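You operate a simulated robot arm through the tools that you are given. There is no shell and no other tool.

You are at the controls of a simulated robot arm. One attempt, no reset.

## Task
Test probe P5 in the water jar and sort it by the reading.
Fine: GOOD rack if it reads 95 to 100, else FAULT rack; stopper back in the jar, checker dial back to OFF.
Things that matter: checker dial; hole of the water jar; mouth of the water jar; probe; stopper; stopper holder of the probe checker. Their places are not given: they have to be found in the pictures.

Only the result counts: the job must be done as asked and must still hold three seconds after the hand-in. Knocking over, shifting, dropping, spilling or breaking anything else fails it. A push-on lid holds only when it is set on centred and level and pressed home; a screw cap is set on level and turned clockwise until tight.

## Robot
A 7-joint arm with a two-finger parallel gripper, fixed in place. Base frame: the origin is on the floor under the middle of its stand, x ahead of it, y to its left, z up; the work surface is at about z = 800. Readings come in mm, rad, newtons and seconds.
With the tool pointing down near the work surface it reaches from about 300 to 700 mm from the base axis. Its first joint turns from -1.152 to 1.152 rad. Payload 1.57 kg.
Tool frame: the origin (TCP) lies between the finger pads and is the grasp point; the fingertips stand 30 mm ahead of it; z points along the fingers, y is the line along which they close. The gripper opens to 110 mm. The fingers are 24 mm wide and 12 mm thick; the gripper's body (48 by 112 mm) begins 78 mm behind the TCP.
Orientation is that of the tool frame in the base frame, as [roll, pitch, yaw] about the fixed x, y, z axes, in that order (R = Rz(yaw) Ry(pitch) Rx(roll)). With the fingers straight down and closing along the base's y, the tool's x points along the base's -x, its y along +y and its z along -z.

## Interface
- The arm moves only by the tool jog_arm. Its argument "series" is a list of rows, each a list of 7 numbers: the turn, a rotation vector about the tool's x, y, z in units of 8 degrees (1.0 is 8 degrees), then the shift along the tool's x, y, z in units of 20 mm (1.0 is 20 mm), then the finger opening in mm, from 0 to 110. In form: [[rx, ry, rz, dx, dy, dz, jaw], ...]. A call has 1 to 20 rows; each row shifts and turns the commanded pose from where the row before left it, along the tool's axes as they then stand. A call with a number of a shift or a turn outside -1 to 1 is refused whole. Rows are played at 5 a second. More than 50 mm and 0.15 rad between two rows, or a gripper value outside its range, and nothing of the call is played. A pose out of reach is approached as far as the arm can. The call stops where the force on the tool passes 40 N (or 10 N more than at its start, if that is more) or the arm is blocked; 0.2 s more then pass. The fingers move at their own pace (about 108 mm/s each) and stop on an object; they squeeze with about 32 N. The grip force told is the motor's: it shows also when the fingers shut on nothing. Time passes only in rows, and 0.2 s behind the last, so rows that do not move let the fingers close. It gives the time, the measured TCP pose, the force on the tool (base axes), the opening and the grip force at its end, in the units of the frame above (readings bear some noise), with the torque about the TCP (base axes, N m) and any sound that the robot's microphone picked up.
- Cameras (640 x 400 px; columns grow to the right, rows downward): "scene" is fixed at [172, -411.4, 1385.2]; the picture's right is [0.72, -0.70, 0.00], its down [-0.43, -0.45, -0.78] and it looks along [0.55, 0.56, -0.62] (base axes); focal length 334 px, centre (320, 200). "wrist" rides on the gripper at [70, 16, -141] in the tool frame; the picture's right is [-0.23, 0.97, 0.00], its down [-0.86, -0.20, -0.48] and it looks along [-0.47, -0.11, 0.88] (tool axes); focal length 222 px, centre (320, 200).
- camera(camera): a new picture of that camera. It takes no simulated time.
- probe_pixels(camera, pixels): for up to 12 pixels [column, row] of the newest picture of that camera ("zoom" is the newest enlarged one), the place [x, y, z] in the base frame of the surface seen there, good to about 3 mm, but the place of the scene camera against the robot may be out by one fixed shift of up to 25 mm in any direction. It takes no simulated time.
- zoom(camera, box): a new picture of the part [left, top, right, bottom] of that camera's present view, enlarged. It takes no simulated time.
- close_job(): hands the job in; it is judged then, once.

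Leave the gripper open and the arm clear of the work at the hand-in unless told otherwise.

The tools are called after "Emit:" as name(argument=value, ...) on one line, values as JSON. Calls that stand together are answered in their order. jog_arm: Moves the arm, as the interface text tells. Its arguments: {"type":"object","properties":{"series":{"type":"array","items":{"type":"array","items":{"type":"number"}}}},"required":["series"]} The other tools are called the same way: camera (camera) takes a picture; probe_pixels (camera, pixels) gives the place of the surface under pixels of a picture; zoom (camera, box) takes an enlarged picture of a part of a camera's view; close_job () hands the job in.

At the start:

```text
time_s: 0.0
ee_pos: [381.6, -86.0, 1133.9]
ee_rot: [-3.142, -0.001, 3.14]
wrist_force: [-0.3, -0.5, -0.2]
ft_torque: [0.02, -0.02, -0.01]
grip_width: 110.0
grip_force: 0.1
```

scene: 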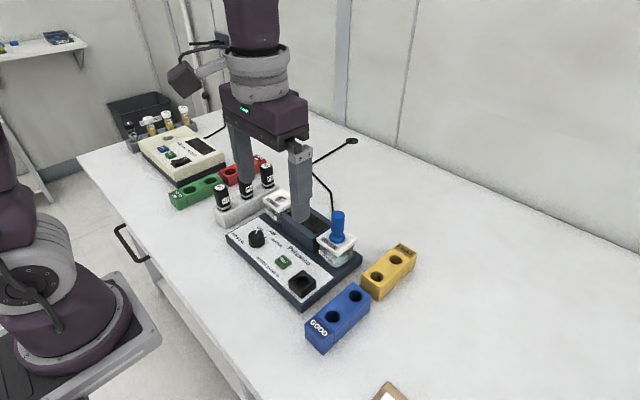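
wrist: 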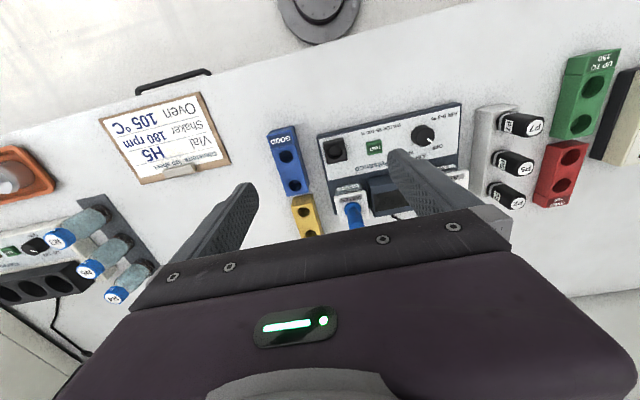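

I see the probe checker in the middle of the scene picture (about 295,260), the probe rack at about (245,200), blue GOOD rack at (338,315) and a yellow rack at (388,270). I'll enlarge these areas first.

Emit:
zoom(camera="scene", box=[200, 150, 440, 360])

Emit:
zoom(camera="wrist", box=[260, 80, 560, 250])

```text
1.90 times, centred on (320, 255) of scene
```

zoom: 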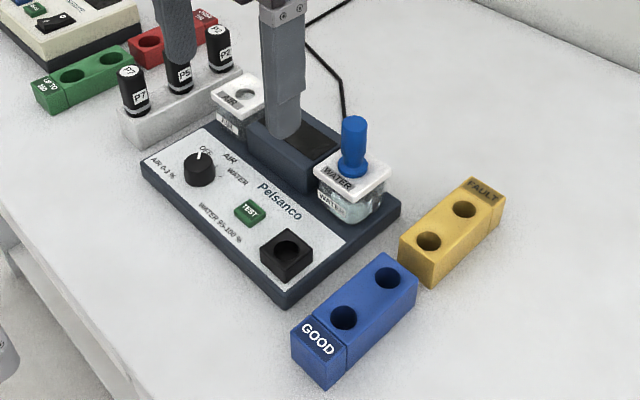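

```text
2.13 times, centred on (410, 165) of wrist
```

zoom: 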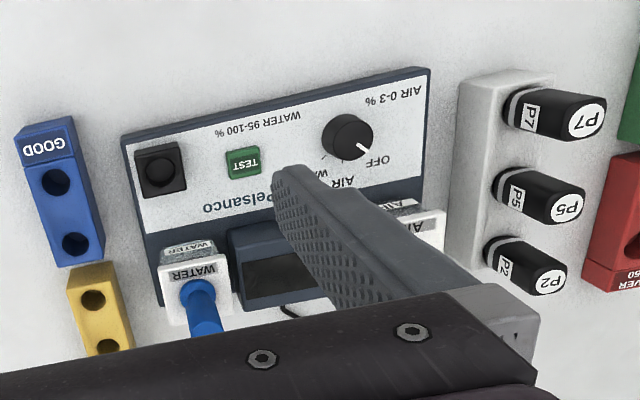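

The enlarged wrist view shows the dial at zoom (348,135), TEST button (245,160), black stopper holder (160,170), water jar (200,270), P5 (567,208), rack holes. I'll read their places with the wrist camera.

Emit:
probe_pixels(camera="zoom", pixels=[[348, 130], [363, 150], [245, 160], [160, 150], [163, 175], [190, 270], [200, 300], [567, 208], [520, 195], [55, 182], [75, 245], [93, 300]])

Emit:
camera(camera="scene")

```text
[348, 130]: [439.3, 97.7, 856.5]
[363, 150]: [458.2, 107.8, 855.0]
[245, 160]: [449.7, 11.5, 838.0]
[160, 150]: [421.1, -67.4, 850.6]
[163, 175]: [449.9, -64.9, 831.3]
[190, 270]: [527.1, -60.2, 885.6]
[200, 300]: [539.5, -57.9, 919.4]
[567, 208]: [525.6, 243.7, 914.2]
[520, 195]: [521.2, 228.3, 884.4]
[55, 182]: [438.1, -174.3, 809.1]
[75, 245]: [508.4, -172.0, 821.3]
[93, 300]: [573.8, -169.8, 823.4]
```

```text
taken
```

scene: 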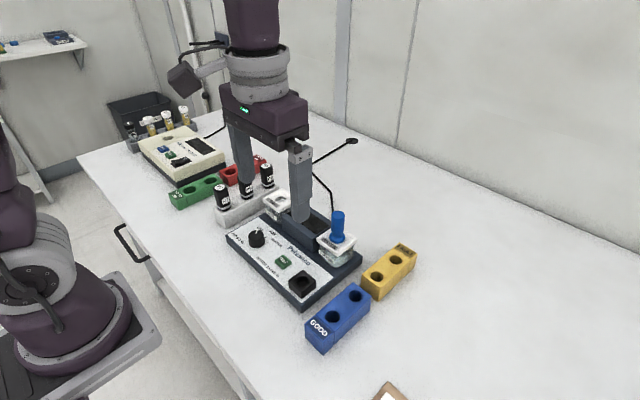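

P5 is at about (525,244), the stopper at about (540,-58) with top around z 920+. I move the open hand nearer above the water jar for a better view.

Emit:
jog_arm(series=[[0, 0, 0, -0.8, 0.26, 0.8, 110], [0, 0, 0, -0.8, 0.26, 0.8, 110], [0, 0, 0, -0.8, 0.26, 0.8, 110], [0, 0, 0, -0.8, 0.26, 0.8, 110], [0, 0, 0, 0, 0, 0, 110]])

Emit:
camera(camera="wrist")

```text
time_s: 1.2
ee_pos: [445.7, -63.1, 1068.2]
ee_rot: [3.141, 0.0, -3.141]
wrist_force: [0.2, -0.4, 0.6]
ft_torque: [-0.04, -0.01, 0.01]
grip_width: 110.1
grip_force: 0.1
```

```text
taken
```

wrist: 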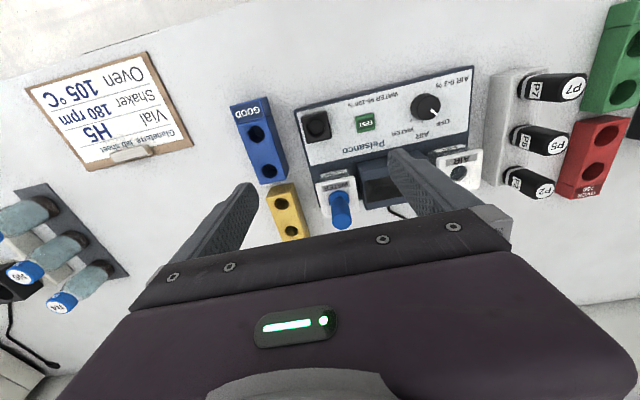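

The whole checker is visible around (385,140). I enlarge the water jar area and the dial area.

Emit:
zoom(camera="wrist", box=[290, 150, 400, 240])

```text
4.44 times, centred on (345, 195) of wrist
```

zoom: 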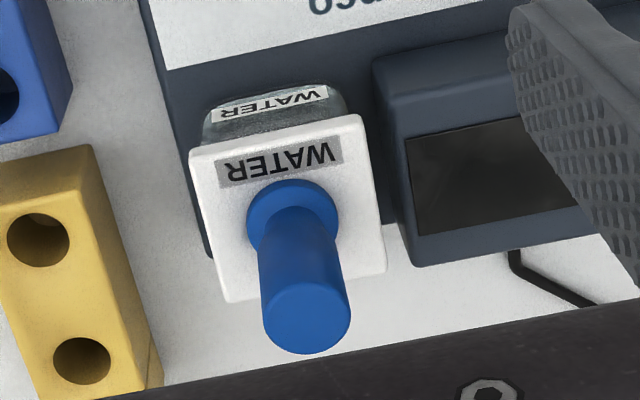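

The stopper shows a flange at zoom (292,220) and a top at (305,315). I probe these points, the lid corners and the display.

Emit:
probe_pixels(camera="zoom", pixels=[[305, 320], [270, 318], [343, 312], [306, 350], [260, 215], [292, 188], [330, 200], [200, 155], [355, 120], [380, 262], [230, 295], [490, 175]])

Emit:
zoom(camera="wrist", box=[290, 60, 480, 180])

```text
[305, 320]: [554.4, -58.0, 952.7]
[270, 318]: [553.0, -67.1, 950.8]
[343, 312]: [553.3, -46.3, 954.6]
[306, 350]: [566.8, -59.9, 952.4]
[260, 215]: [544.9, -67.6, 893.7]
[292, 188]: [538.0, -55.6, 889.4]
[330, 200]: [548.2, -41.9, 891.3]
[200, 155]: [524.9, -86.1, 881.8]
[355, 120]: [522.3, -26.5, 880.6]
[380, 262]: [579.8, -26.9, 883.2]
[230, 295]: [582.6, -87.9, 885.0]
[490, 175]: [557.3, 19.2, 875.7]
```

```text
3.33 times, centred on (385, 120) of wrist
```

zoom: 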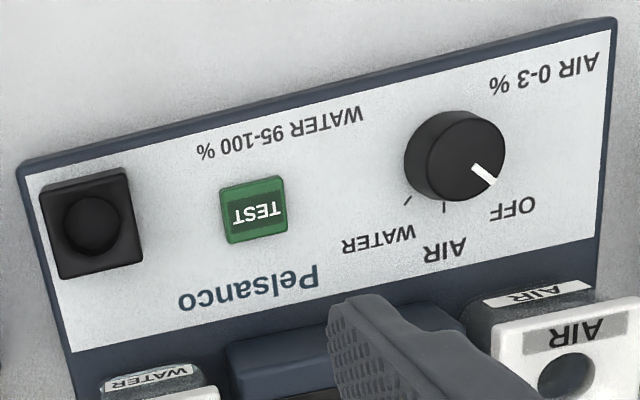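

I probe the dial top, pointer, ticks, button, and holder.

Emit:
probe_pixels(camera="zoom", pixels=[[460, 145], [475, 170], [494, 183], [443, 208], [407, 201], [415, 140], [503, 140], [460, 113], [255, 195], [90, 190], [92, 225], [513, 207]])

Emit:
zoom(camera="wrist", box=[405, 80, 455, 130])

Emit:
zoom(camera="wrist", box=[295, 100, 345, 150])

```text
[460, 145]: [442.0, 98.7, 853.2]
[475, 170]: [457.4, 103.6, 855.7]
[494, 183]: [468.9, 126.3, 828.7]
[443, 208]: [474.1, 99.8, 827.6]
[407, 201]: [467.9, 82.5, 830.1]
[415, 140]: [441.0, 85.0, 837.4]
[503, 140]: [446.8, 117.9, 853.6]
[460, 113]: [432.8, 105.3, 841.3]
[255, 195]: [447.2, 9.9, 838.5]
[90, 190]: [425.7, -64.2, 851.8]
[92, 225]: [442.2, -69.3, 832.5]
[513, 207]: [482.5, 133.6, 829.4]
```

```text
8.00 times, centred on (430, 105) of wrist
```

zoom: 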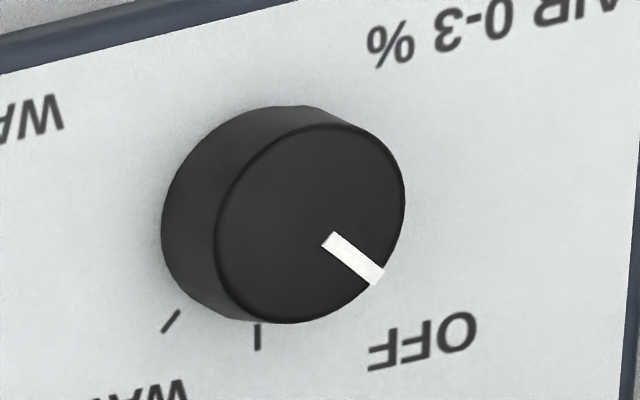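

```text
8.00 times, centred on (320, 125) of wrist
```

zoom: 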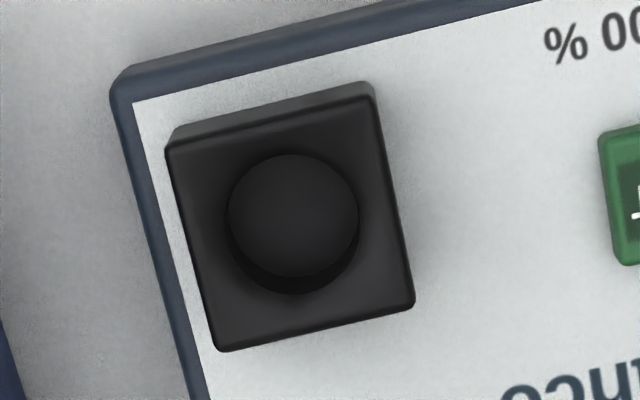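

Now I probe the stopper holder's edges and hole in this newest zoom.

Emit:
probe_pixels(camera="zoom", pixels=[[180, 150], [365, 105], [225, 340], [405, 295], [295, 145], [222, 215], [365, 210], [290, 300], [290, 210], [270, 320]])

Emit:
zoom(camera="wrist", box=[405, 80, 455, 130])

```text
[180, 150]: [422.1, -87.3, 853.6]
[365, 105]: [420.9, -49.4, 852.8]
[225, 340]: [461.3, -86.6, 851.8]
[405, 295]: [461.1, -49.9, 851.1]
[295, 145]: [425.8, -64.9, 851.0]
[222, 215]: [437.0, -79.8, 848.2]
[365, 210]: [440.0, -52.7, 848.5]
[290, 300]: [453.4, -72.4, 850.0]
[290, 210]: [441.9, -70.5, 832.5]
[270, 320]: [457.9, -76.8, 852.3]
```

```text
8.00 times, centred on (430, 105) of wrist
```

zoom: 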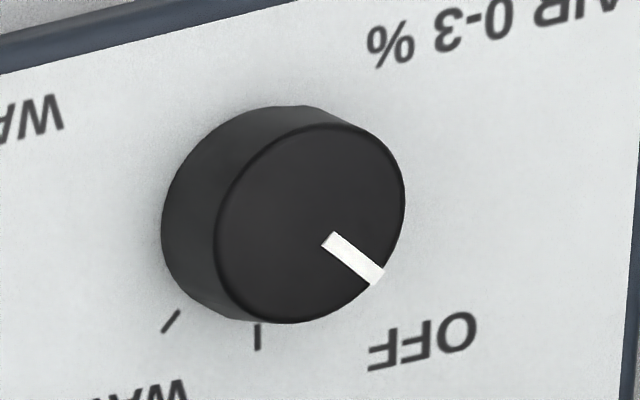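

Holder centre is about (441.5, -68), top z 852, hole ~27 mm wide. Now dial rim points in this zoom.

Emit:
probe_pixels(camera="zoom", pixels=[[320, 130], [398, 190], [222, 240], [290, 315], [312, 225], [330, 240], [375, 275], [257, 330], [257, 348], [175, 315], [166, 330], [370, 285]])

Emit:
zoom(camera="wrist", box=[480, 60, 600, 210])

```text
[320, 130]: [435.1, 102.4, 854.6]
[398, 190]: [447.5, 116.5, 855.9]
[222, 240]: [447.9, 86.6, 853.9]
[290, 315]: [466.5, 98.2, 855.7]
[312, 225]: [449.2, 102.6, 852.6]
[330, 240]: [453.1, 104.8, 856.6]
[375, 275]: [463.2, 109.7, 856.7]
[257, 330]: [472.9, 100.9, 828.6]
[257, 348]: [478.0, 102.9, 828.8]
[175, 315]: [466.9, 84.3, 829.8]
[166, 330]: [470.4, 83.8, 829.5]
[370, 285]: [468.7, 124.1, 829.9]
```

```text
2.67 times, centred on (540, 135) of wrist
```

zoom: 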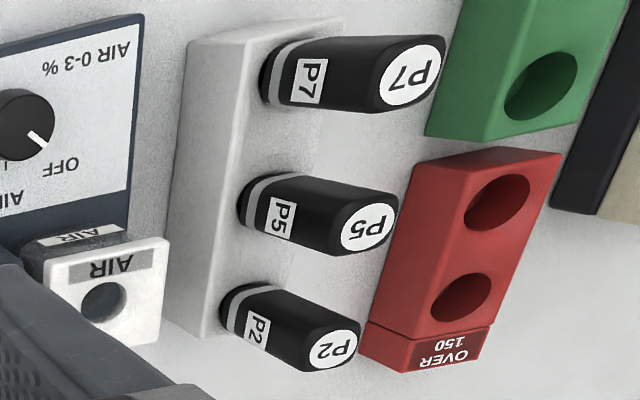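

Dial centre ≈ (450.5,101.8), top z 855, ~31 mm diameter. Now I probe P5: cap top at zoom (370,228), body sides, and the rack's surface.

Emit:
probe_pixels(camera="zoom", pixels=[[370, 228], [396, 215], [345, 240], [378, 196], [360, 255], [300, 190], [290, 240], [260, 200], [245, 195], [200, 120], [105, 300], [160, 245]])

Emit:
zoom(camera="wrist", box=[500, 115, 580, 165])

```text
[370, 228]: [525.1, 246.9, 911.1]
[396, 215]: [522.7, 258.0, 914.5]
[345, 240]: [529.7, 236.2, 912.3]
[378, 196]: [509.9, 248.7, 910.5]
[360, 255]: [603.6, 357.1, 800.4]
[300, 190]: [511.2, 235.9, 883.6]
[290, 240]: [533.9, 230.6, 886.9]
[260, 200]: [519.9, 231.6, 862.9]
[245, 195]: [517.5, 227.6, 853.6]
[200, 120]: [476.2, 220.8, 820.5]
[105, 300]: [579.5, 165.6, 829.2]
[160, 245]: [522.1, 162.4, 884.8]
```

```text
8.00 times, centred on (540, 140) of wrist
```

zoom: 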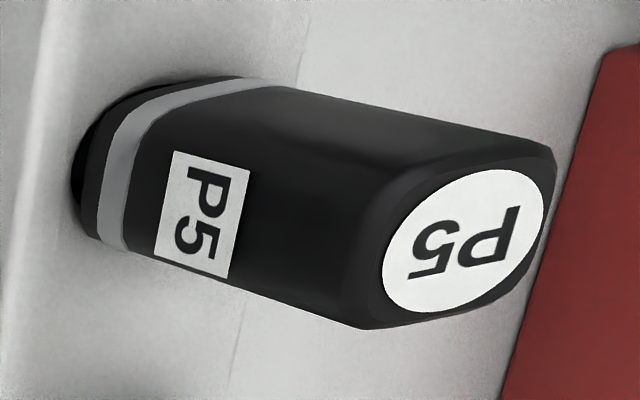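

P5 stands around (523,246), top z ≈ 912. I start with the stopper: move above it at (554,-57.5), TCP z ≈ 1000, with the jaw at 70.

Emit:
jog_arm(series=[[0, 0, 0, -0.9, 0.047, 0.55, 110], [0, 0, 0, -0.9, 0.047, 0.55, 110], [0, 0, 0, -0.9, 0.047, 0.55, 100], [0, 0, 0, -0.9, 0.047, 0.55, 90], [0, 0, 0, -0.9, 0.047, 0.55, 80], [0, 0, 0, -0.9, 0.047, 0.55, 70], [0, 0, 0, 0, 0, 0, 70], [0, 0, 0, 0, 0, 0, 70]])

Emit:
camera(camera="wrist")

Emit:
camera(camera="scene")

```text
time_s: 3.0
ee_pos: [554.2, -57.7, 1004.2]
ee_rot: [-3.141, -0.001, -3.141]
wrist_force: [0.7, -0.7, -0.3]
ft_torque: [0.03, 0.0, 0.01]
grip_width: 70.0
grip_force: 0.0
```

```text
taken
```

wrist: 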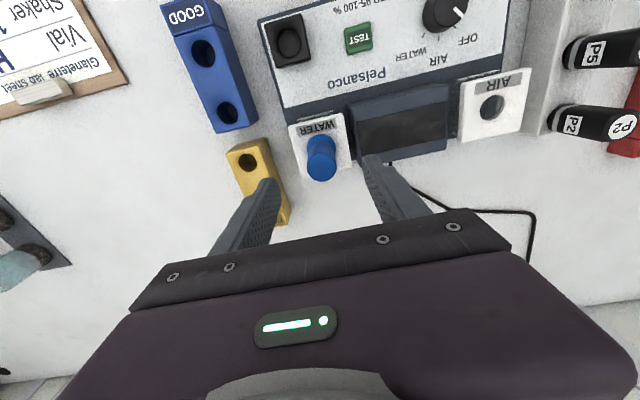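

```text
taken
```

scene: 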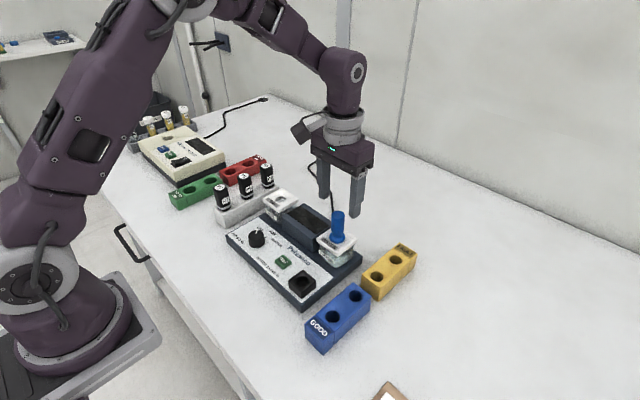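

The stopper top is at wrist (321,165) between the fingers. I enlarge and probe to refine its centre.

Emit:
zoom(camera="wrist", box=[280, 110, 370, 190])

```text
5.00 times, centred on (325, 150) of wrist
```

zoom: 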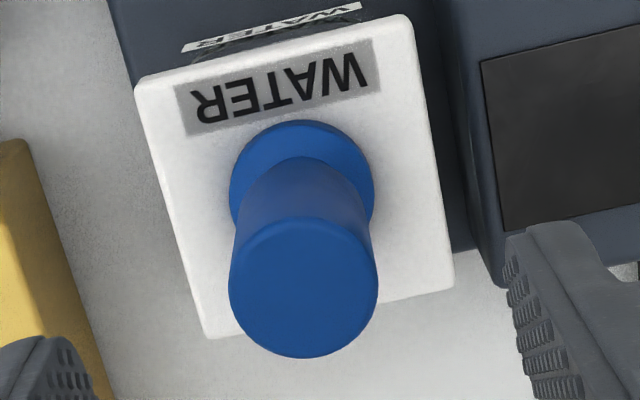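

Emit:
probe_pixels(camera="zoom", pixels=[[303, 285], [238, 285], [368, 285], [303, 222], [303, 350], [300, 128], [238, 180], [367, 180], [145, 90], [400, 25], [445, 280], [210, 330]])

```text
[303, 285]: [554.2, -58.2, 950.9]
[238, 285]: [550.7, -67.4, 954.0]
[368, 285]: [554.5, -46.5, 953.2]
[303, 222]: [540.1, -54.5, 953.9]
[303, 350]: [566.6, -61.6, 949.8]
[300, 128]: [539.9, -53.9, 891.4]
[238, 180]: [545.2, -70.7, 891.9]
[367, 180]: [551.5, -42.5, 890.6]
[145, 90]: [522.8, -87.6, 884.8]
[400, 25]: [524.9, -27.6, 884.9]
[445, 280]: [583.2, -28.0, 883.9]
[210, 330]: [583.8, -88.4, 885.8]
```

Stopper centre ≈ (553.6,-57.8), top z 952, lid top z 884.5. I descend to TCP z ≈ 928 with jaw 60, then close on the stem.

Emit:
jog_arm(series=[[0, 0, 0, 0.02, 0, 0.95, 60], [0, 0, 0, 0, 0, 0.95, 60], [0, 0, 0, 0, 0, 0.95, 60], [0, 0, 0, 0, 0, 0.95, 60], [0, 0, 0, 0, 0, 0, 60]])

Emit:
camera(camera="wrist")

Emit:
zoom(camera="scene", box=[270, 150, 430, 290])

```text
time_s: 4.2
ee_pos: [553.3, -57.7, 927.1]
ee_rot: [-3.14, 0.0, -3.141]
wrist_force: [0.7, 0.9, -0.4]
ft_torque: [0.0, 0.02, 0.02]
grip_width: 60.1
grip_force: 0.0
```

```text
taken
```

wrist: 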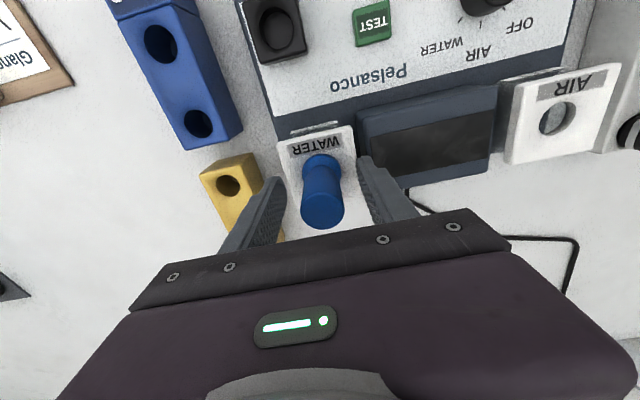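

```text
2.86 times, centred on (350, 220) of scene
```

zoom: 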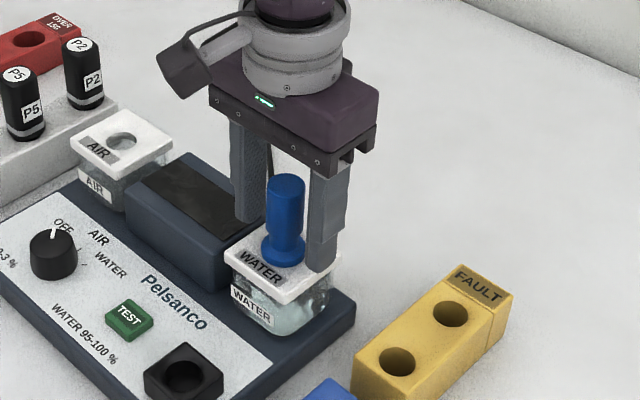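

The fingers straddle the stem. I close the jaw on it.

Emit:
jog_arm(series=[[0, 0, 0, 0, 0, 0, 30], [0, 0, 0, 0, 0, 0, 15], [0, 0, 0, 0, 0, 0, 10], [0, 0, 0, 0, 0, 0, 10], [0, 0, 0, 0, 0, 0, 10]])

Emit:
camera(camera="wrist")

```text
time_s: 5.4
ee_pos: [553.5, -56.6, 928.1]
ee_rot: [-3.141, 0.001, -3.14]
wrist_force: [0.0, 0.5, -0.3]
ft_torque: [-0.01, -0.01, -0.02]
grip_width: 26.4
grip_force: 32.3
```

```text
taken
```

wrist: 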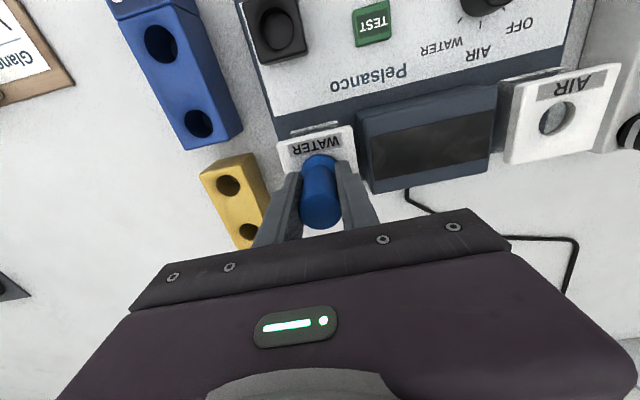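

Gripped at 26.4 mm with 32 N. Now lift straight up slowly.

Emit:
jog_arm(series=[[0, 0, 0, 0, 0, -0.2, 10], [0, 0, 0, 0, 0, -0.3, 10], [0, 0, 0, 0, 0, -0.5, 10], [0, 0, 0, 0, 0, -0.7, 10], [0, 0, 0, 0, 0, -0.8, 10], [0, 0, 0, 0, 0, 0, 10]])

Emit:
camera(camera="wrist")

Emit:
zoom(camera="scene", box=[270, 150, 430, 290])

```text
time_s: 6.8
ee_pos: [554.0, -58.3, 976.6]
ee_rot: [-3.142, 0.0, 3.141]
wrist_force: [-0.9, 0.4, -0.4]
ft_torque: [0.01, -0.01, -0.01]
grip_width: 26.4
grip_force: 31.7
```

```text
taken
```

wrist: 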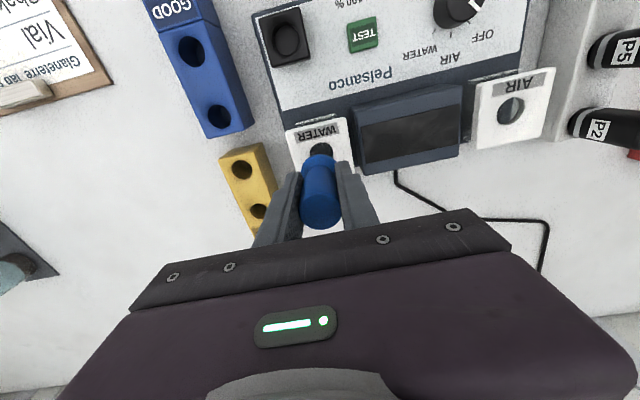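

```text
2.86 times, centred on (350, 220) of scene
```

zoom: 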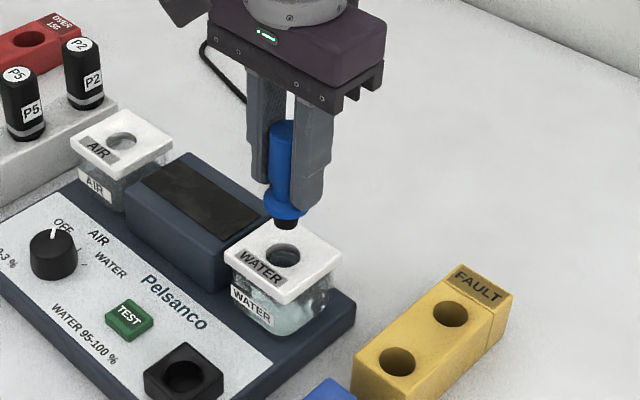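

The stopper is out. I refine the holder's place: it's at wrist (283,38) in this view.

Emit:
zoom(camera="wrist", box=[245, 0, 325, 75])

```text
5.33 times, centred on (285, 38) of wrist
```

zoom: 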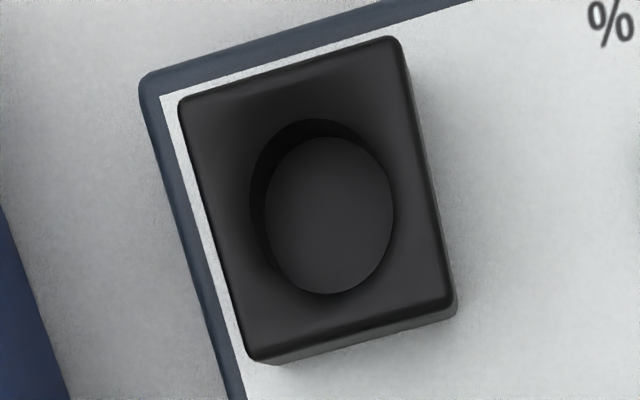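

Emit:
probe_pixels(camera="zoom", pixels=[[190, 110], [388, 45], [260, 350], [448, 300], [245, 205], [400, 195], [310, 112], [340, 300], [330, 215], [330, 260]])

```text
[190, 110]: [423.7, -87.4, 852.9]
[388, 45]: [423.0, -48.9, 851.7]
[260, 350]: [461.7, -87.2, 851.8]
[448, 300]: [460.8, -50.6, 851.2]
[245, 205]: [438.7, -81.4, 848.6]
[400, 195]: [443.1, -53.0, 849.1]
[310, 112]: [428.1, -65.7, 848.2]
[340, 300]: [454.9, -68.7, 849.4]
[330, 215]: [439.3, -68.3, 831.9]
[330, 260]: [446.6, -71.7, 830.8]
```

Holder centre ≈ (441.9,-68). I move the stopper above it, keeping height.

Emit:
jog_arm(series=[[0, 0, 0, 0.798, -0.075, 0, 10], [0, 0, 0, 0.798, -0.075, 0, 10], [0, 0, 0, 0.798, -0.075, 0, 10], [0, 0, 0, 0.798, -0.075, 0, 10], [0, 0, 0, 0.798, -0.075, 0, 10], [0, 0, 0, 0.798, -0.075, 0, 10], [0, 0, 0, 0.798, -0.075, 0, 10], [0, 0, 0, 0, 0, 0, 10], [0, 0, 0, 0, 0, 0.9, 10], [0, 0, 0, 0, 0, 0.9, 10], [0, 0, 0, 0, 0, 0, 10]])

Emit:
camera(camera="wrist")

Emit:
zoom(camera="scene", box=[230, 180, 390, 320])

```text
time_s: 9.2
ee_pos: [441.2, -71.2, 940.2]
ee_rot: [-3.14, 0.0, 3.141]
wrist_force: [-0.6, 0.2, 0.2]
ft_torque: [0.0, 0.0, 0.03]
grip_width: 26.4
grip_force: 31.6
```

```text
taken
```

wrist: 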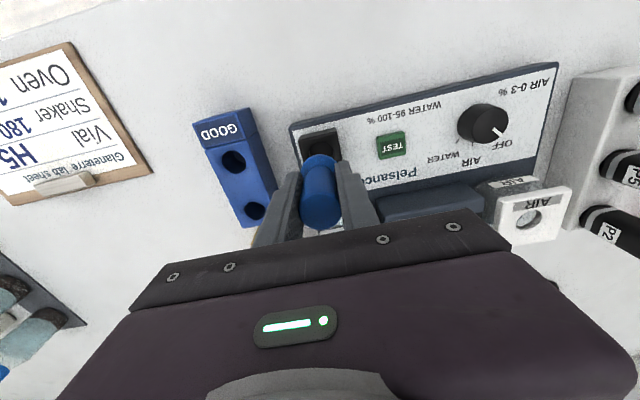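

```text
2.86 times, centred on (310, 250) of scene
```

zoom: 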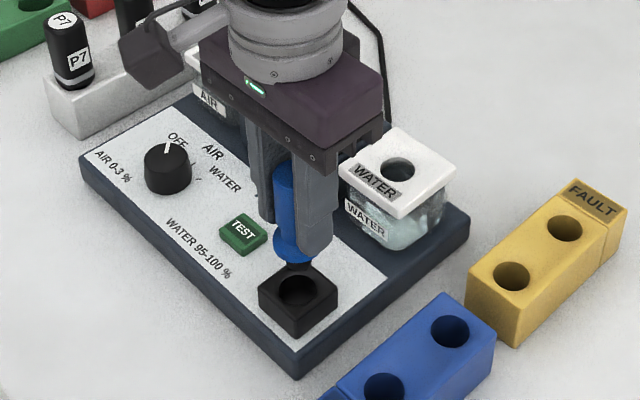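

The stopper hangs above the holder. TCP reads y -71.2 against the wanted -68; I take another reading with a row that does not move.

Emit:
jog_arm(series=[[0, 0, 0, 0, 0, 0, 10]])

Emit:
zoom(camera="scene", box=[275, 220, 345, 310])

Emit:
zoom(camera="wrist", box=[280, 110, 380, 240])

```text
time_s: 9.6
ee_pos: [442.4, -69.1, 941.5]
ee_rot: [-3.141, 0.0, 3.141]
wrist_force: [-0.2, 0.1, -0.4]
ft_torque: [-0.01, 0.03, -0.01]
grip_width: 26.6
grip_force: 31.7
```

```text
4.44 times, centred on (310, 265) of scene
```

zoom: 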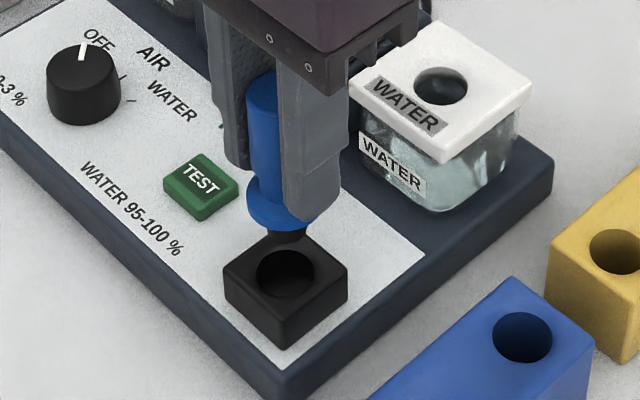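

```text
3.08 times, centred on (330, 175) of wrist
```

zoom: 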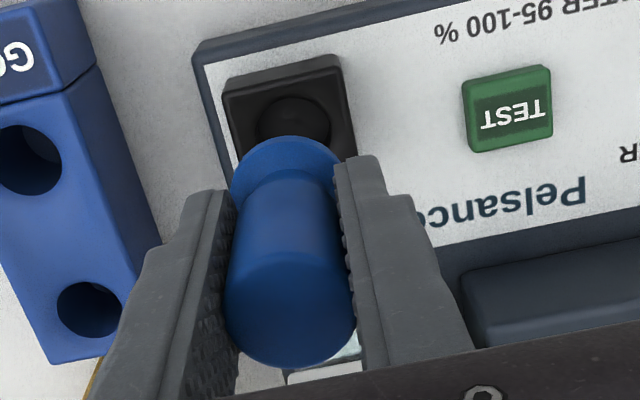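

Averaged readings give TCP ≈ (441.8,-68.8,941). I shift y by +0.6 mm and lower to about z 900, just over the expected seat (≈895).

Emit:
jog_arm(series=[[0, 0, 0, 0, 0.03, 0.6, 10], [0, 0, 0, 0, 0, 0.6, 10], [0, 0, 0, 0, 0, 0.5, 10], [0, 0, 0, 0, 0, 0.3, 10], [0, 0, 0, 0, 0, 0, 10]])

Emit:
zoom(camera="scene", box=[275, 220, 345, 310])

Emit:
zoom(camera="wrist", box=[280, 110, 380, 240])

```text
time_s: 10.8
ee_pos: [442.0, -68.5, 900.1]
ee_rot: [-3.141, 0.0, 3.14]
wrist_force: [0.0, -0.2, 0.8]
ft_torque: [0.0, 0.0, 0.01]
grip_width: 26.3
grip_force: 31.8
```

```text
4.44 times, centred on (310, 265) of scene
```

zoom: 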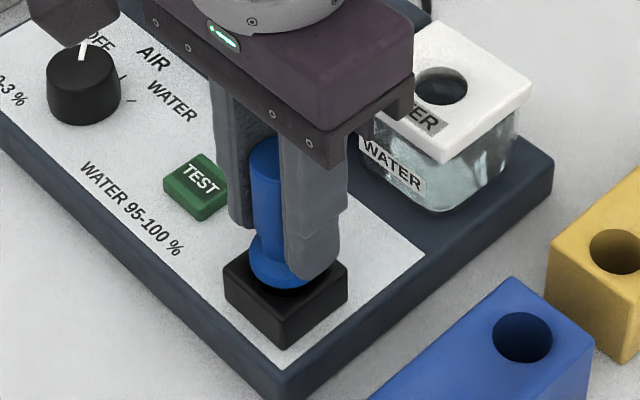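

```text
3.08 times, centred on (330, 175) of wrist
```

zoom: 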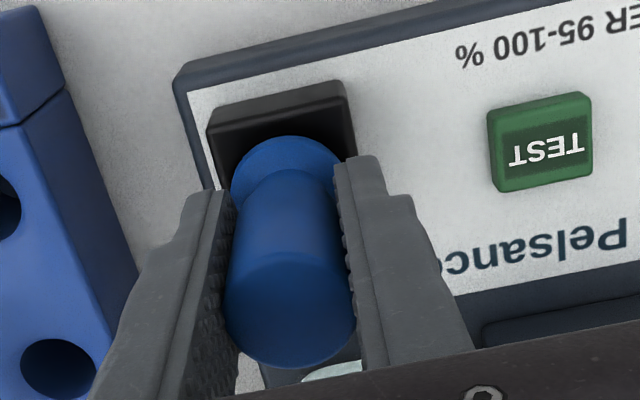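

The plug is entering the holder hole. I lower in 2 mm steps to feel the seat.

Emit:
jog_arm(series=[[0, 0, 0, 0, 0, 0.1, 10], [0, 0, 0, 0, 0, 0.1, 10], [0, 0, 0, 0, 0, 0.05, 10], [0, 0, 0, 0, 0, 0, 10]])

```text
time_s: 11.8
ee_pos: [441.5, -68.9, 895.5]
ee_rot: [3.14, 0.001, 3.141]
wrist_force: [0.1, 0.5, -0.4]
ft_torque: [-0.01, -0.02, 0.02]
grip_width: 26.5
grip_force: 32.0
```

No contact yet at z ≈ 895.5. I go on in small steps.

Emit:
jog_arm(series=[[0, 0, 0, 0, 0, 0.05, 10], [0, 0, 0, 0, 0, 0.05, 10], [0, 0, 0, 0, 0, 0, 10]])

Emit:
zoom(camera="scene", box=[275, 220, 345, 310])

```text
time_s: 12.6
ee_pos: [442.4, -68.1, 894.0]
ee_rot: [-3.141, 0.0, -3.141]
wrist_force: [-1.7, 1.8, 15.6]
ft_torque: [-0.07, -0.07, 0.03]
grip_width: 26.6
grip_force: 31.9
```

```text
4.44 times, centred on (310, 265) of scene
```

zoom: 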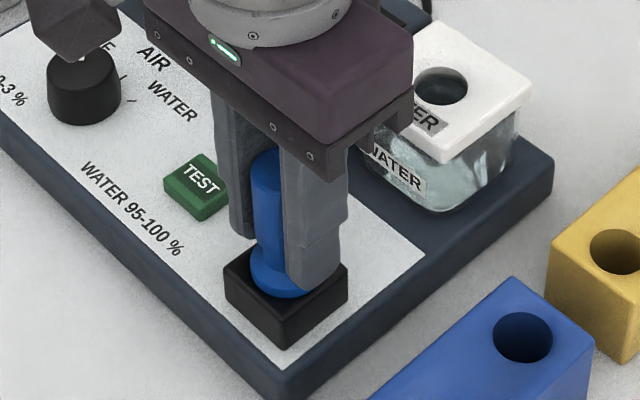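

15.6 N upward: the flange is seated on the holder. I open the fingers and rise.

Emit:
jog_arm(series=[[0, 0, 0, 0, 0, 0, 60], [0, 0, 0, 0, 0, 0, 60], [0, 0, 0, 0, 0, 0, 60], [0, 0, 0, 0, 0, -0.7, 60], [0, 0, 0, 0, 0, -1, 60], [0, 0, 0, 0, 0, -1, 60], [0, 0, 0, 0, 0, -1, 60], [0, 0, 0, 0, 0, -1, 60], [0, 0, 0, 0, 0, -1, 70], [0, 0, 0, 0, 0, 0, 70]])

Emit:
camera(camera="wrist")

Emit:
zoom(camera="scene", box=[200, 150, 440, 360])

```text
time_s: 14.8
ee_pos: [441.1, -67.9, 1007.4]
ee_rot: [-3.14, 0.0, 3.141]
wrist_force: [-0.5, -0.1, 0.4]
ft_torque: [0.03, 0.0, 0.04]
grip_width: 69.9
grip_force: 0.1
```

```text
taken
```

wrist: 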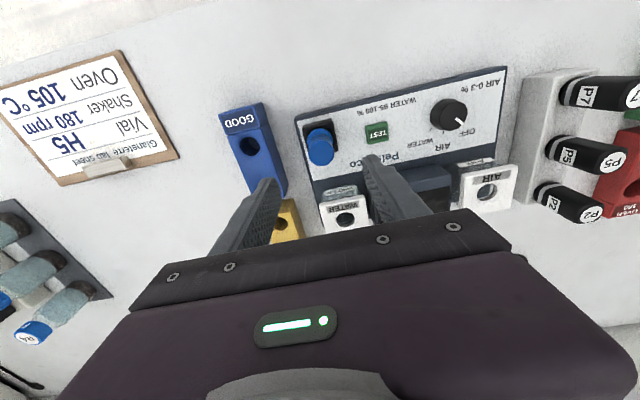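

```text
1.90 times, centred on (320, 255) of scene
```

zoom: 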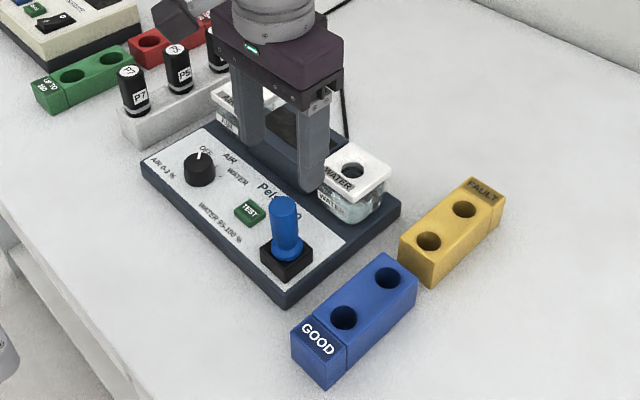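

The stopper stands in its holder. Next I move the hand over towards P5, to about (480,225), staying high (TCP z ≈ 1028).

Emit:
jog_arm(series=[[0, 0, 0, -0.133, 0.977, -0.067, 70], [0, 0, 0, -0.133, 0.977, -0.067, 70], [0, 0, 0, -0.133, 0.977, -0.067, 70], [0, 0, 0, -0.133, 0.977, -0.067, 70], [0, 0, 0, -0.133, 0.977, -0.067, 70], [0, 0, 0, -0.133, 0.977, -0.067, 70], [0, 0, 0, -0.133, 0.977, -0.067, 70], [0, 0, 0, -0.133, 0.977, -0.067, 70], [0, 0, 0, -0.133, 0.977, -0.067, 70], [0, 0, 0, -0.133, 0.977, -0.067, 70], [0, 0, 0, -0.133, 0.977, -0.067, 70], [0, 0, 0, -0.133, 0.977, -0.067, 70], [0, 0, 0, -0.133, 0.977, -0.067, 70], [0, 0, 0, -0.133, 0.977, -0.067, 70], [0, 0, 0, -0.133, 0.977, -0.067, 70], [0, 0, 0, 0, 0, 0, 70]])

Emit:
camera(camera="wrist")

```text
time_s: 18.2
ee_pos: [483.3, 223.7, 1028.9]
ee_rot: [-3.141, 0.0, 3.14]
wrist_force: [1.3, 0.1, 0.2]
ft_torque: [-0.05, -0.01, 0.0]
grip_width: 70.0
grip_force: 0.1
```

```text
taken
```

wrist: 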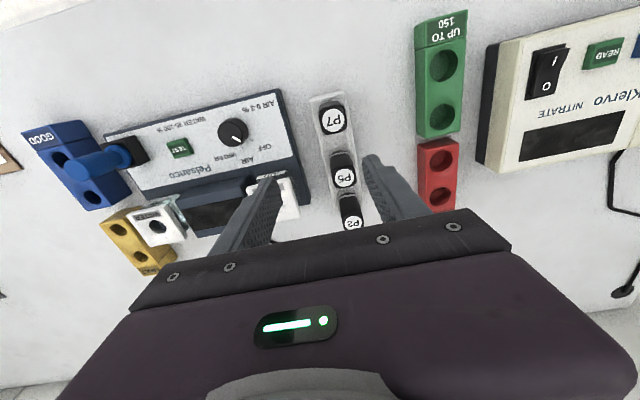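

I see P7 (332,120), P5 (343,175), P2 (352,215). I enlarge them.

Emit:
zoom(camera="wrist", box=[290, 85, 400, 240])

Emit:
zoom(camera="wrist", box=[310, 140, 375, 200])

```text
2.58 times, centred on (345, 162) of wrist
```

zoom: 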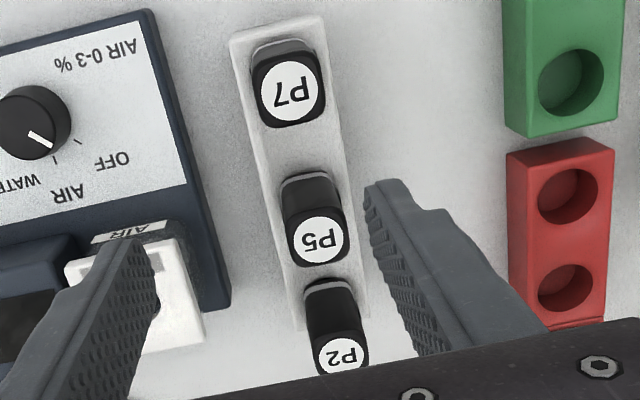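

```text
6.67 times, centred on (342, 170) of wrist
```

zoom: 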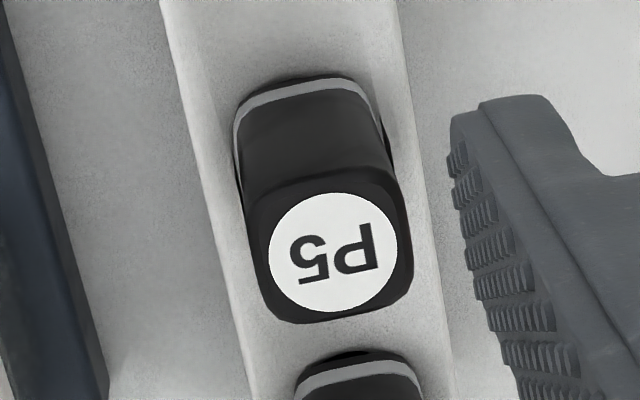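

The probe's top is squarish with rounded corners. I probe its top corners, centre and the rack's edges.

Emit:
probe_pixels(camera="zoom", pixels=[[333, 252], [258, 240], [405, 235], [330, 175], [335, 318], [240, 130], [375, 110], [310, 78], [200, 150], [415, 100], [245, 330], [440, 300]])

```text
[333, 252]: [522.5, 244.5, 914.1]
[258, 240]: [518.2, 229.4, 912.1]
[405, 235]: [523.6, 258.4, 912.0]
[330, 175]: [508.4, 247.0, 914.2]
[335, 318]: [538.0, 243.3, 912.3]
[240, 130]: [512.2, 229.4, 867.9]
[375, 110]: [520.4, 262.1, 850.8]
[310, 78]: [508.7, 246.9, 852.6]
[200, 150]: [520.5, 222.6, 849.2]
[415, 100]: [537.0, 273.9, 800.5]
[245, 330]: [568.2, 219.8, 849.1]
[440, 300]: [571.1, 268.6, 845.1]
```

P5 centre ≈ (523,244.5), top z 914, rack top z 850. I move above it with jaw 50 at TCP z ≈ 960.

Emit:
jog_arm(series=[[0, 0, 0, -0.516, 0.245, 0.85, 60], [0, 0, 0, -0.516, 0.245, 0.85, 50], [0, 0, 0, -0.516, 0.245, 0.85, 50], [0, 0, 0, -0.516, 0.245, 0.85, 50], [0, 0, 0, 0, 0, 0, 50]])

Emit:
camera(camera="wrist")

Emit:
zoom(camera="scene", box=[180, 120, 320, 240])

```text
time_s: 19.4
ee_pos: [523.4, 242.8, 960.0]
ee_rot: [3.14, 0.002, -3.139]
wrist_force: [0.0, -0.3, 0.6]
ft_torque: [-0.01, 0.0, -0.03]
grip_width: 50.2
grip_force: 0.0
```

```text
taken
```

wrist: 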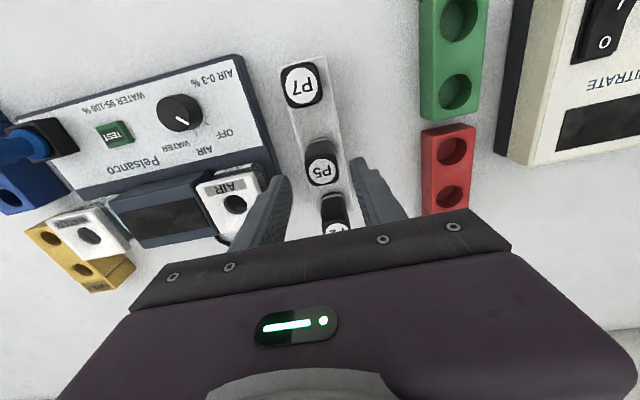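

```text
3.33 times, centred on (250, 180) of scene
```

zoom: 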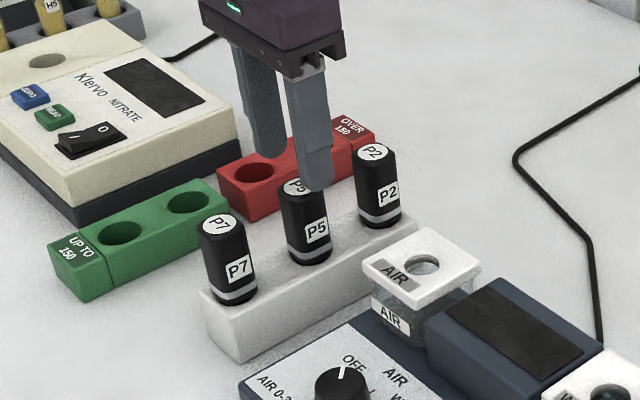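

P5 is at wrist (322,170). I check its centre once more.

Emit:
zoom(camera="wrist", box=[290, 130, 360, 200])

```text
5.71 times, centred on (325, 165) of wrist
```

zoom: 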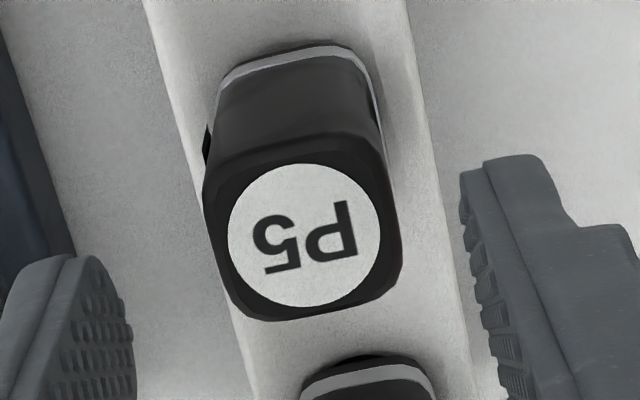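

Emit:
probe_pixels(camera="zoom", pixels=[[303, 235], [215, 230], [390, 215], [300, 150], [308, 312], [300, 170], [307, 300], [232, 235], [375, 228]])

```text
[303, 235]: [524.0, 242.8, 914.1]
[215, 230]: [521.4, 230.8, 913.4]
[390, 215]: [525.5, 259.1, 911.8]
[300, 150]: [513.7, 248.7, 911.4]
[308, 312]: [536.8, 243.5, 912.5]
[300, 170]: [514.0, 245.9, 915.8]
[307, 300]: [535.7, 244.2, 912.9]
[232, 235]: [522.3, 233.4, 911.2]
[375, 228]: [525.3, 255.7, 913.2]
```

Centre ≈ (524.3,244.7). I shift 1 mm in x, descend to TCP z ≈ 890 and close.

Emit:
jog_arm(series=[[0, 0, 0, -0.05, 0, 0.8, 50], [0, 0, 0, 0, 0, 0.9, 50], [0, 0, 0, 0, 0, 0.9, 50], [0, 0, 0, 0, 0, 0.9, 50], [0, 0, 0, 0, 0, 0, 50], [0, 0, 0, 0, 0, 0, 30], [0, 0, 0, 0, 0, 0, 15], [0, 0, 0, 0, 0, 0, 10], [0, 0, 0, 0, 0, 0, 10]])

Emit:
zoom(camera="scene", box=[180, 120, 320, 240])

```text
time_s: 21.4
ee_pos: [524.2, 244.7, 888.8]
ee_rot: [-3.141, 0.0, -3.141]
wrist_force: [-0.7, 1.5, 0.5]
ft_torque: [0.11, 0.01, 0.01]
grip_width: 29.1
grip_force: 32.3
```

```text
3.33 times, centred on (250, 180) of scene
```

zoom: 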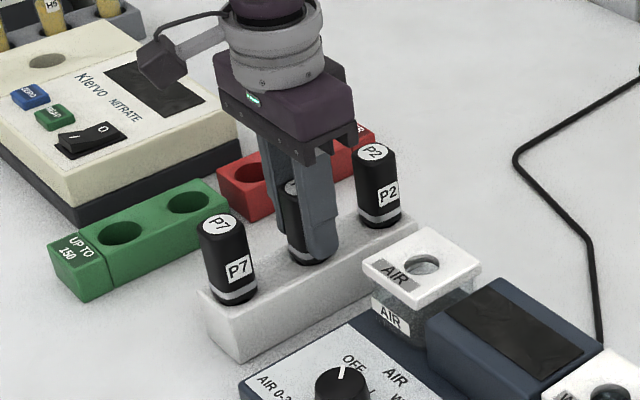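

Gripped at 29.1 mm. I lift it straight up.

Emit:
jog_arm(series=[[0, 0, 0, 0, 0, -0.2, 10], [0, 0, 0, 0, 0, -0.4, 10], [0, 0, 0, 0, 0, -0.7, 10], [0, 0, 0, 0, 0, -0.9, 10], [0, 0, 0, 0, 0, -0.9, 10], [0, 0, 0, 0, 0, -0.9, 10], [0, 0, 0, 0, 0, -1, 10], [0, 0, 0, 0, 0, 0, 10]])

Emit:
camera(camera="wrist")

Emit:
zoom(camera="scene", box=[180, 80, 340, 220])

```text
time_s: 23.2
ee_pos: [522.4, 243.1, 988.6]
ee_rot: [3.141, 0.003, -3.141]
wrist_force: [-0.1, 0.3, -0.7]
ft_torque: [0.01, -0.01, 0.01]
grip_width: 29.4
grip_force: 31.9
```

```text
taken
```

wrist: 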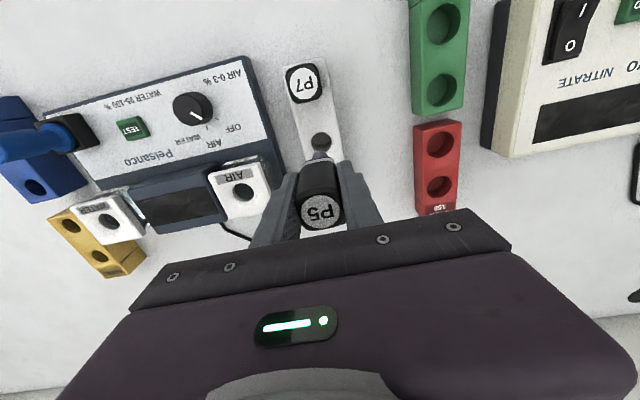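

```text
2.86 times, centred on (260, 150) of scene
```

zoom: 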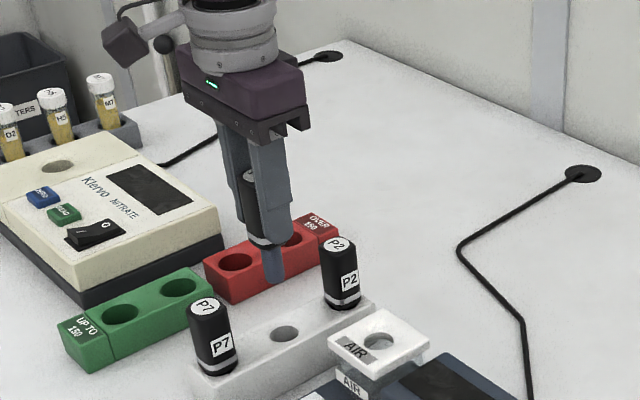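

The probe is held, its sensor stem hanging below. I raise 40 mm more, then carry it over toward the water jar along y.

Emit:
jog_arm(series=[[0, 0, 0, 0, 0, -1, 10], [0, 0, 0, 0, 0, -1, 10], [0, 0, 0, -0.0925, -0.945, 0, 10], [0, 0, 0, -0.0925, -0.945, 0, 10], [0, 0, 0, -0.0925, -0.945, 0, 10], [0, 0, 0, -0.0925, -0.945, 0, 10], [0, 0, 0, -0.0925, -0.945, 0, 10], [0, 0, 0, -0.0925, -0.945, 0, 10], [0, 0, 0, -0.0925, -0.945, 0, 10], [0, 0, 0, -0.0925, -0.945, 0, 10], [0, 0, 0, -0.0925, -0.945, 0, 10], [0, 0, 0, -0.0925, -0.945, 0, 10], [0, 0, 0, -0.0925, -0.945, 0, 10], [0, 0, 0, 0, 0, 0, 10]])

Emit:
camera(camera="wrist")

Emit:
camera(camera="scene")

```text
time_s: 26.2
ee_pos: [546.0, 35.4, 1030.6]
ee_rot: [3.141, -0.001, 3.14]
wrist_force: [-0.1, -0.1, -0.8]
ft_torque: [0.02, 0.02, 0.01]
grip_width: 29.6
grip_force: 31.8
```

```text
taken
```

wrist: 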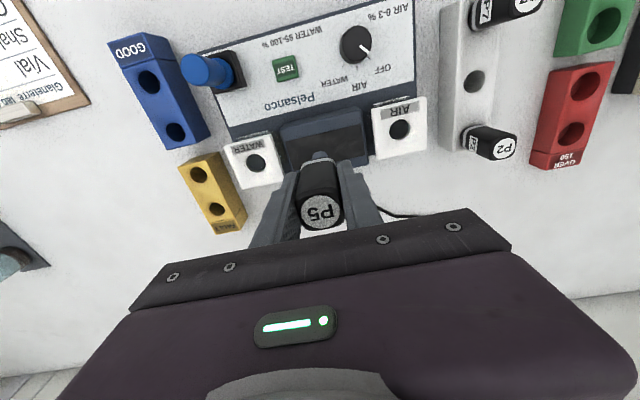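

```text
taken
```

scene: 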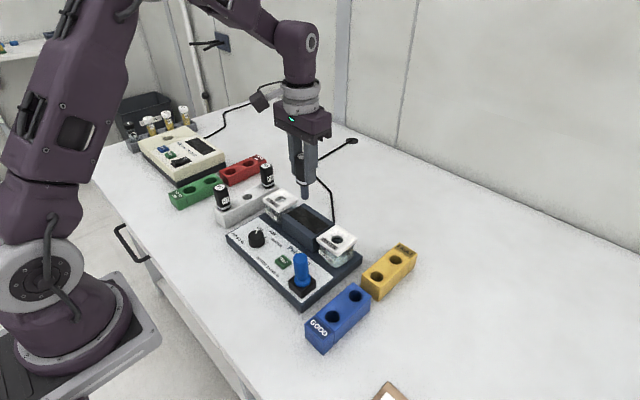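

The water jar's open hole is in view at wrist (257,162). I enlarge and probe it.

Emit:
zoom(camera="wrist", box=[215, 125, 295, 195])

```text
5.71 times, centred on (255, 160) of wrist
```

zoom: 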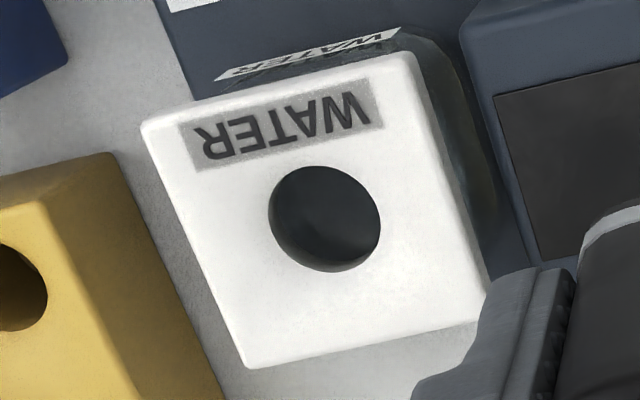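

Emit:
probe_pixels(camera="zoom", pixels=[[262, 215], [390, 225], [315, 160], [330, 280], [270, 250], [285, 175], [370, 180], [375, 260], [155, 130], [405, 65], [250, 358], [478, 315]])

```text
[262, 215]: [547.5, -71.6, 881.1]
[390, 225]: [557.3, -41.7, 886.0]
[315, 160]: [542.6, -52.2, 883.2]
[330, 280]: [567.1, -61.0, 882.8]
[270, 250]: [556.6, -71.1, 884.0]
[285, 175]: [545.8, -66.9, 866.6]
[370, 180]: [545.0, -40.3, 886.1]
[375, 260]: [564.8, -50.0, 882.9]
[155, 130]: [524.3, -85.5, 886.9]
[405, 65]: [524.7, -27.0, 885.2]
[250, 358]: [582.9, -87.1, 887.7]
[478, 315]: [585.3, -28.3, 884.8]
```

Hole centre ≈ (554,-57.3). I move the probe above it, staying at z ≈ 1030.

Emit:
jog_arm(series=[[0, 0, 0, -0.092, -0.933, 0, 10], [0, 0, 0, -0.092, -0.933, 0, 10], [0, 0, 0, -0.092, -0.933, 0, 10], [0, 0, 0, -0.092, -0.933, 0, 10], [0, 0, 0, -0.092, -0.933, 0, 10], [0, 0, 0, 0, 0, 0, 10], [0, 0, 0, 0, 0, 0.5, 10], [0, 0, 0, 0, 0, 0.5, 10], [0, 0, 0, 0, 0, 0, 10]])

Emit:
zoom(camera="wrist", box=[270, 100, 390, 240])

Emit:
zoom(camera="scene", box=[280, 160, 400, 280])

```text
time_s: 28.2
ee_pos: [555.4, -56.7, 1009.4]
ee_rot: [-3.141, 0.001, 3.141]
wrist_force: [0.4, -0.4, -1.2]
ft_torque: [-0.01, 0.02, 0.01]
grip_width: 29.3
grip_force: 31.9
```

```text
2.86 times, centred on (330, 170) of wrist
```

zoom: 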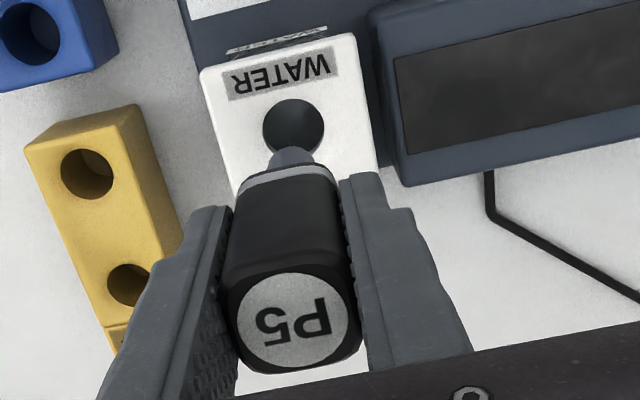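

```text
3.33 times, centred on (340, 220) of scene
```

zoom: 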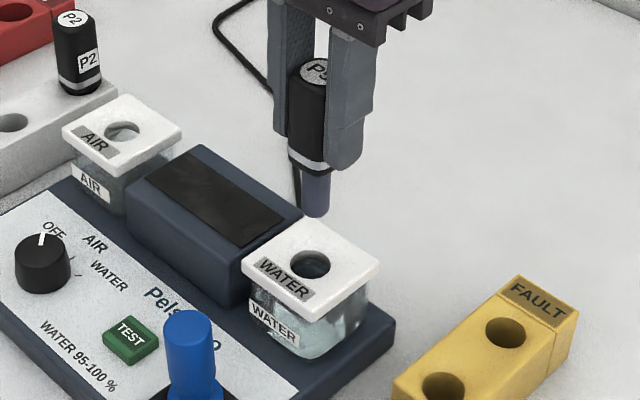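

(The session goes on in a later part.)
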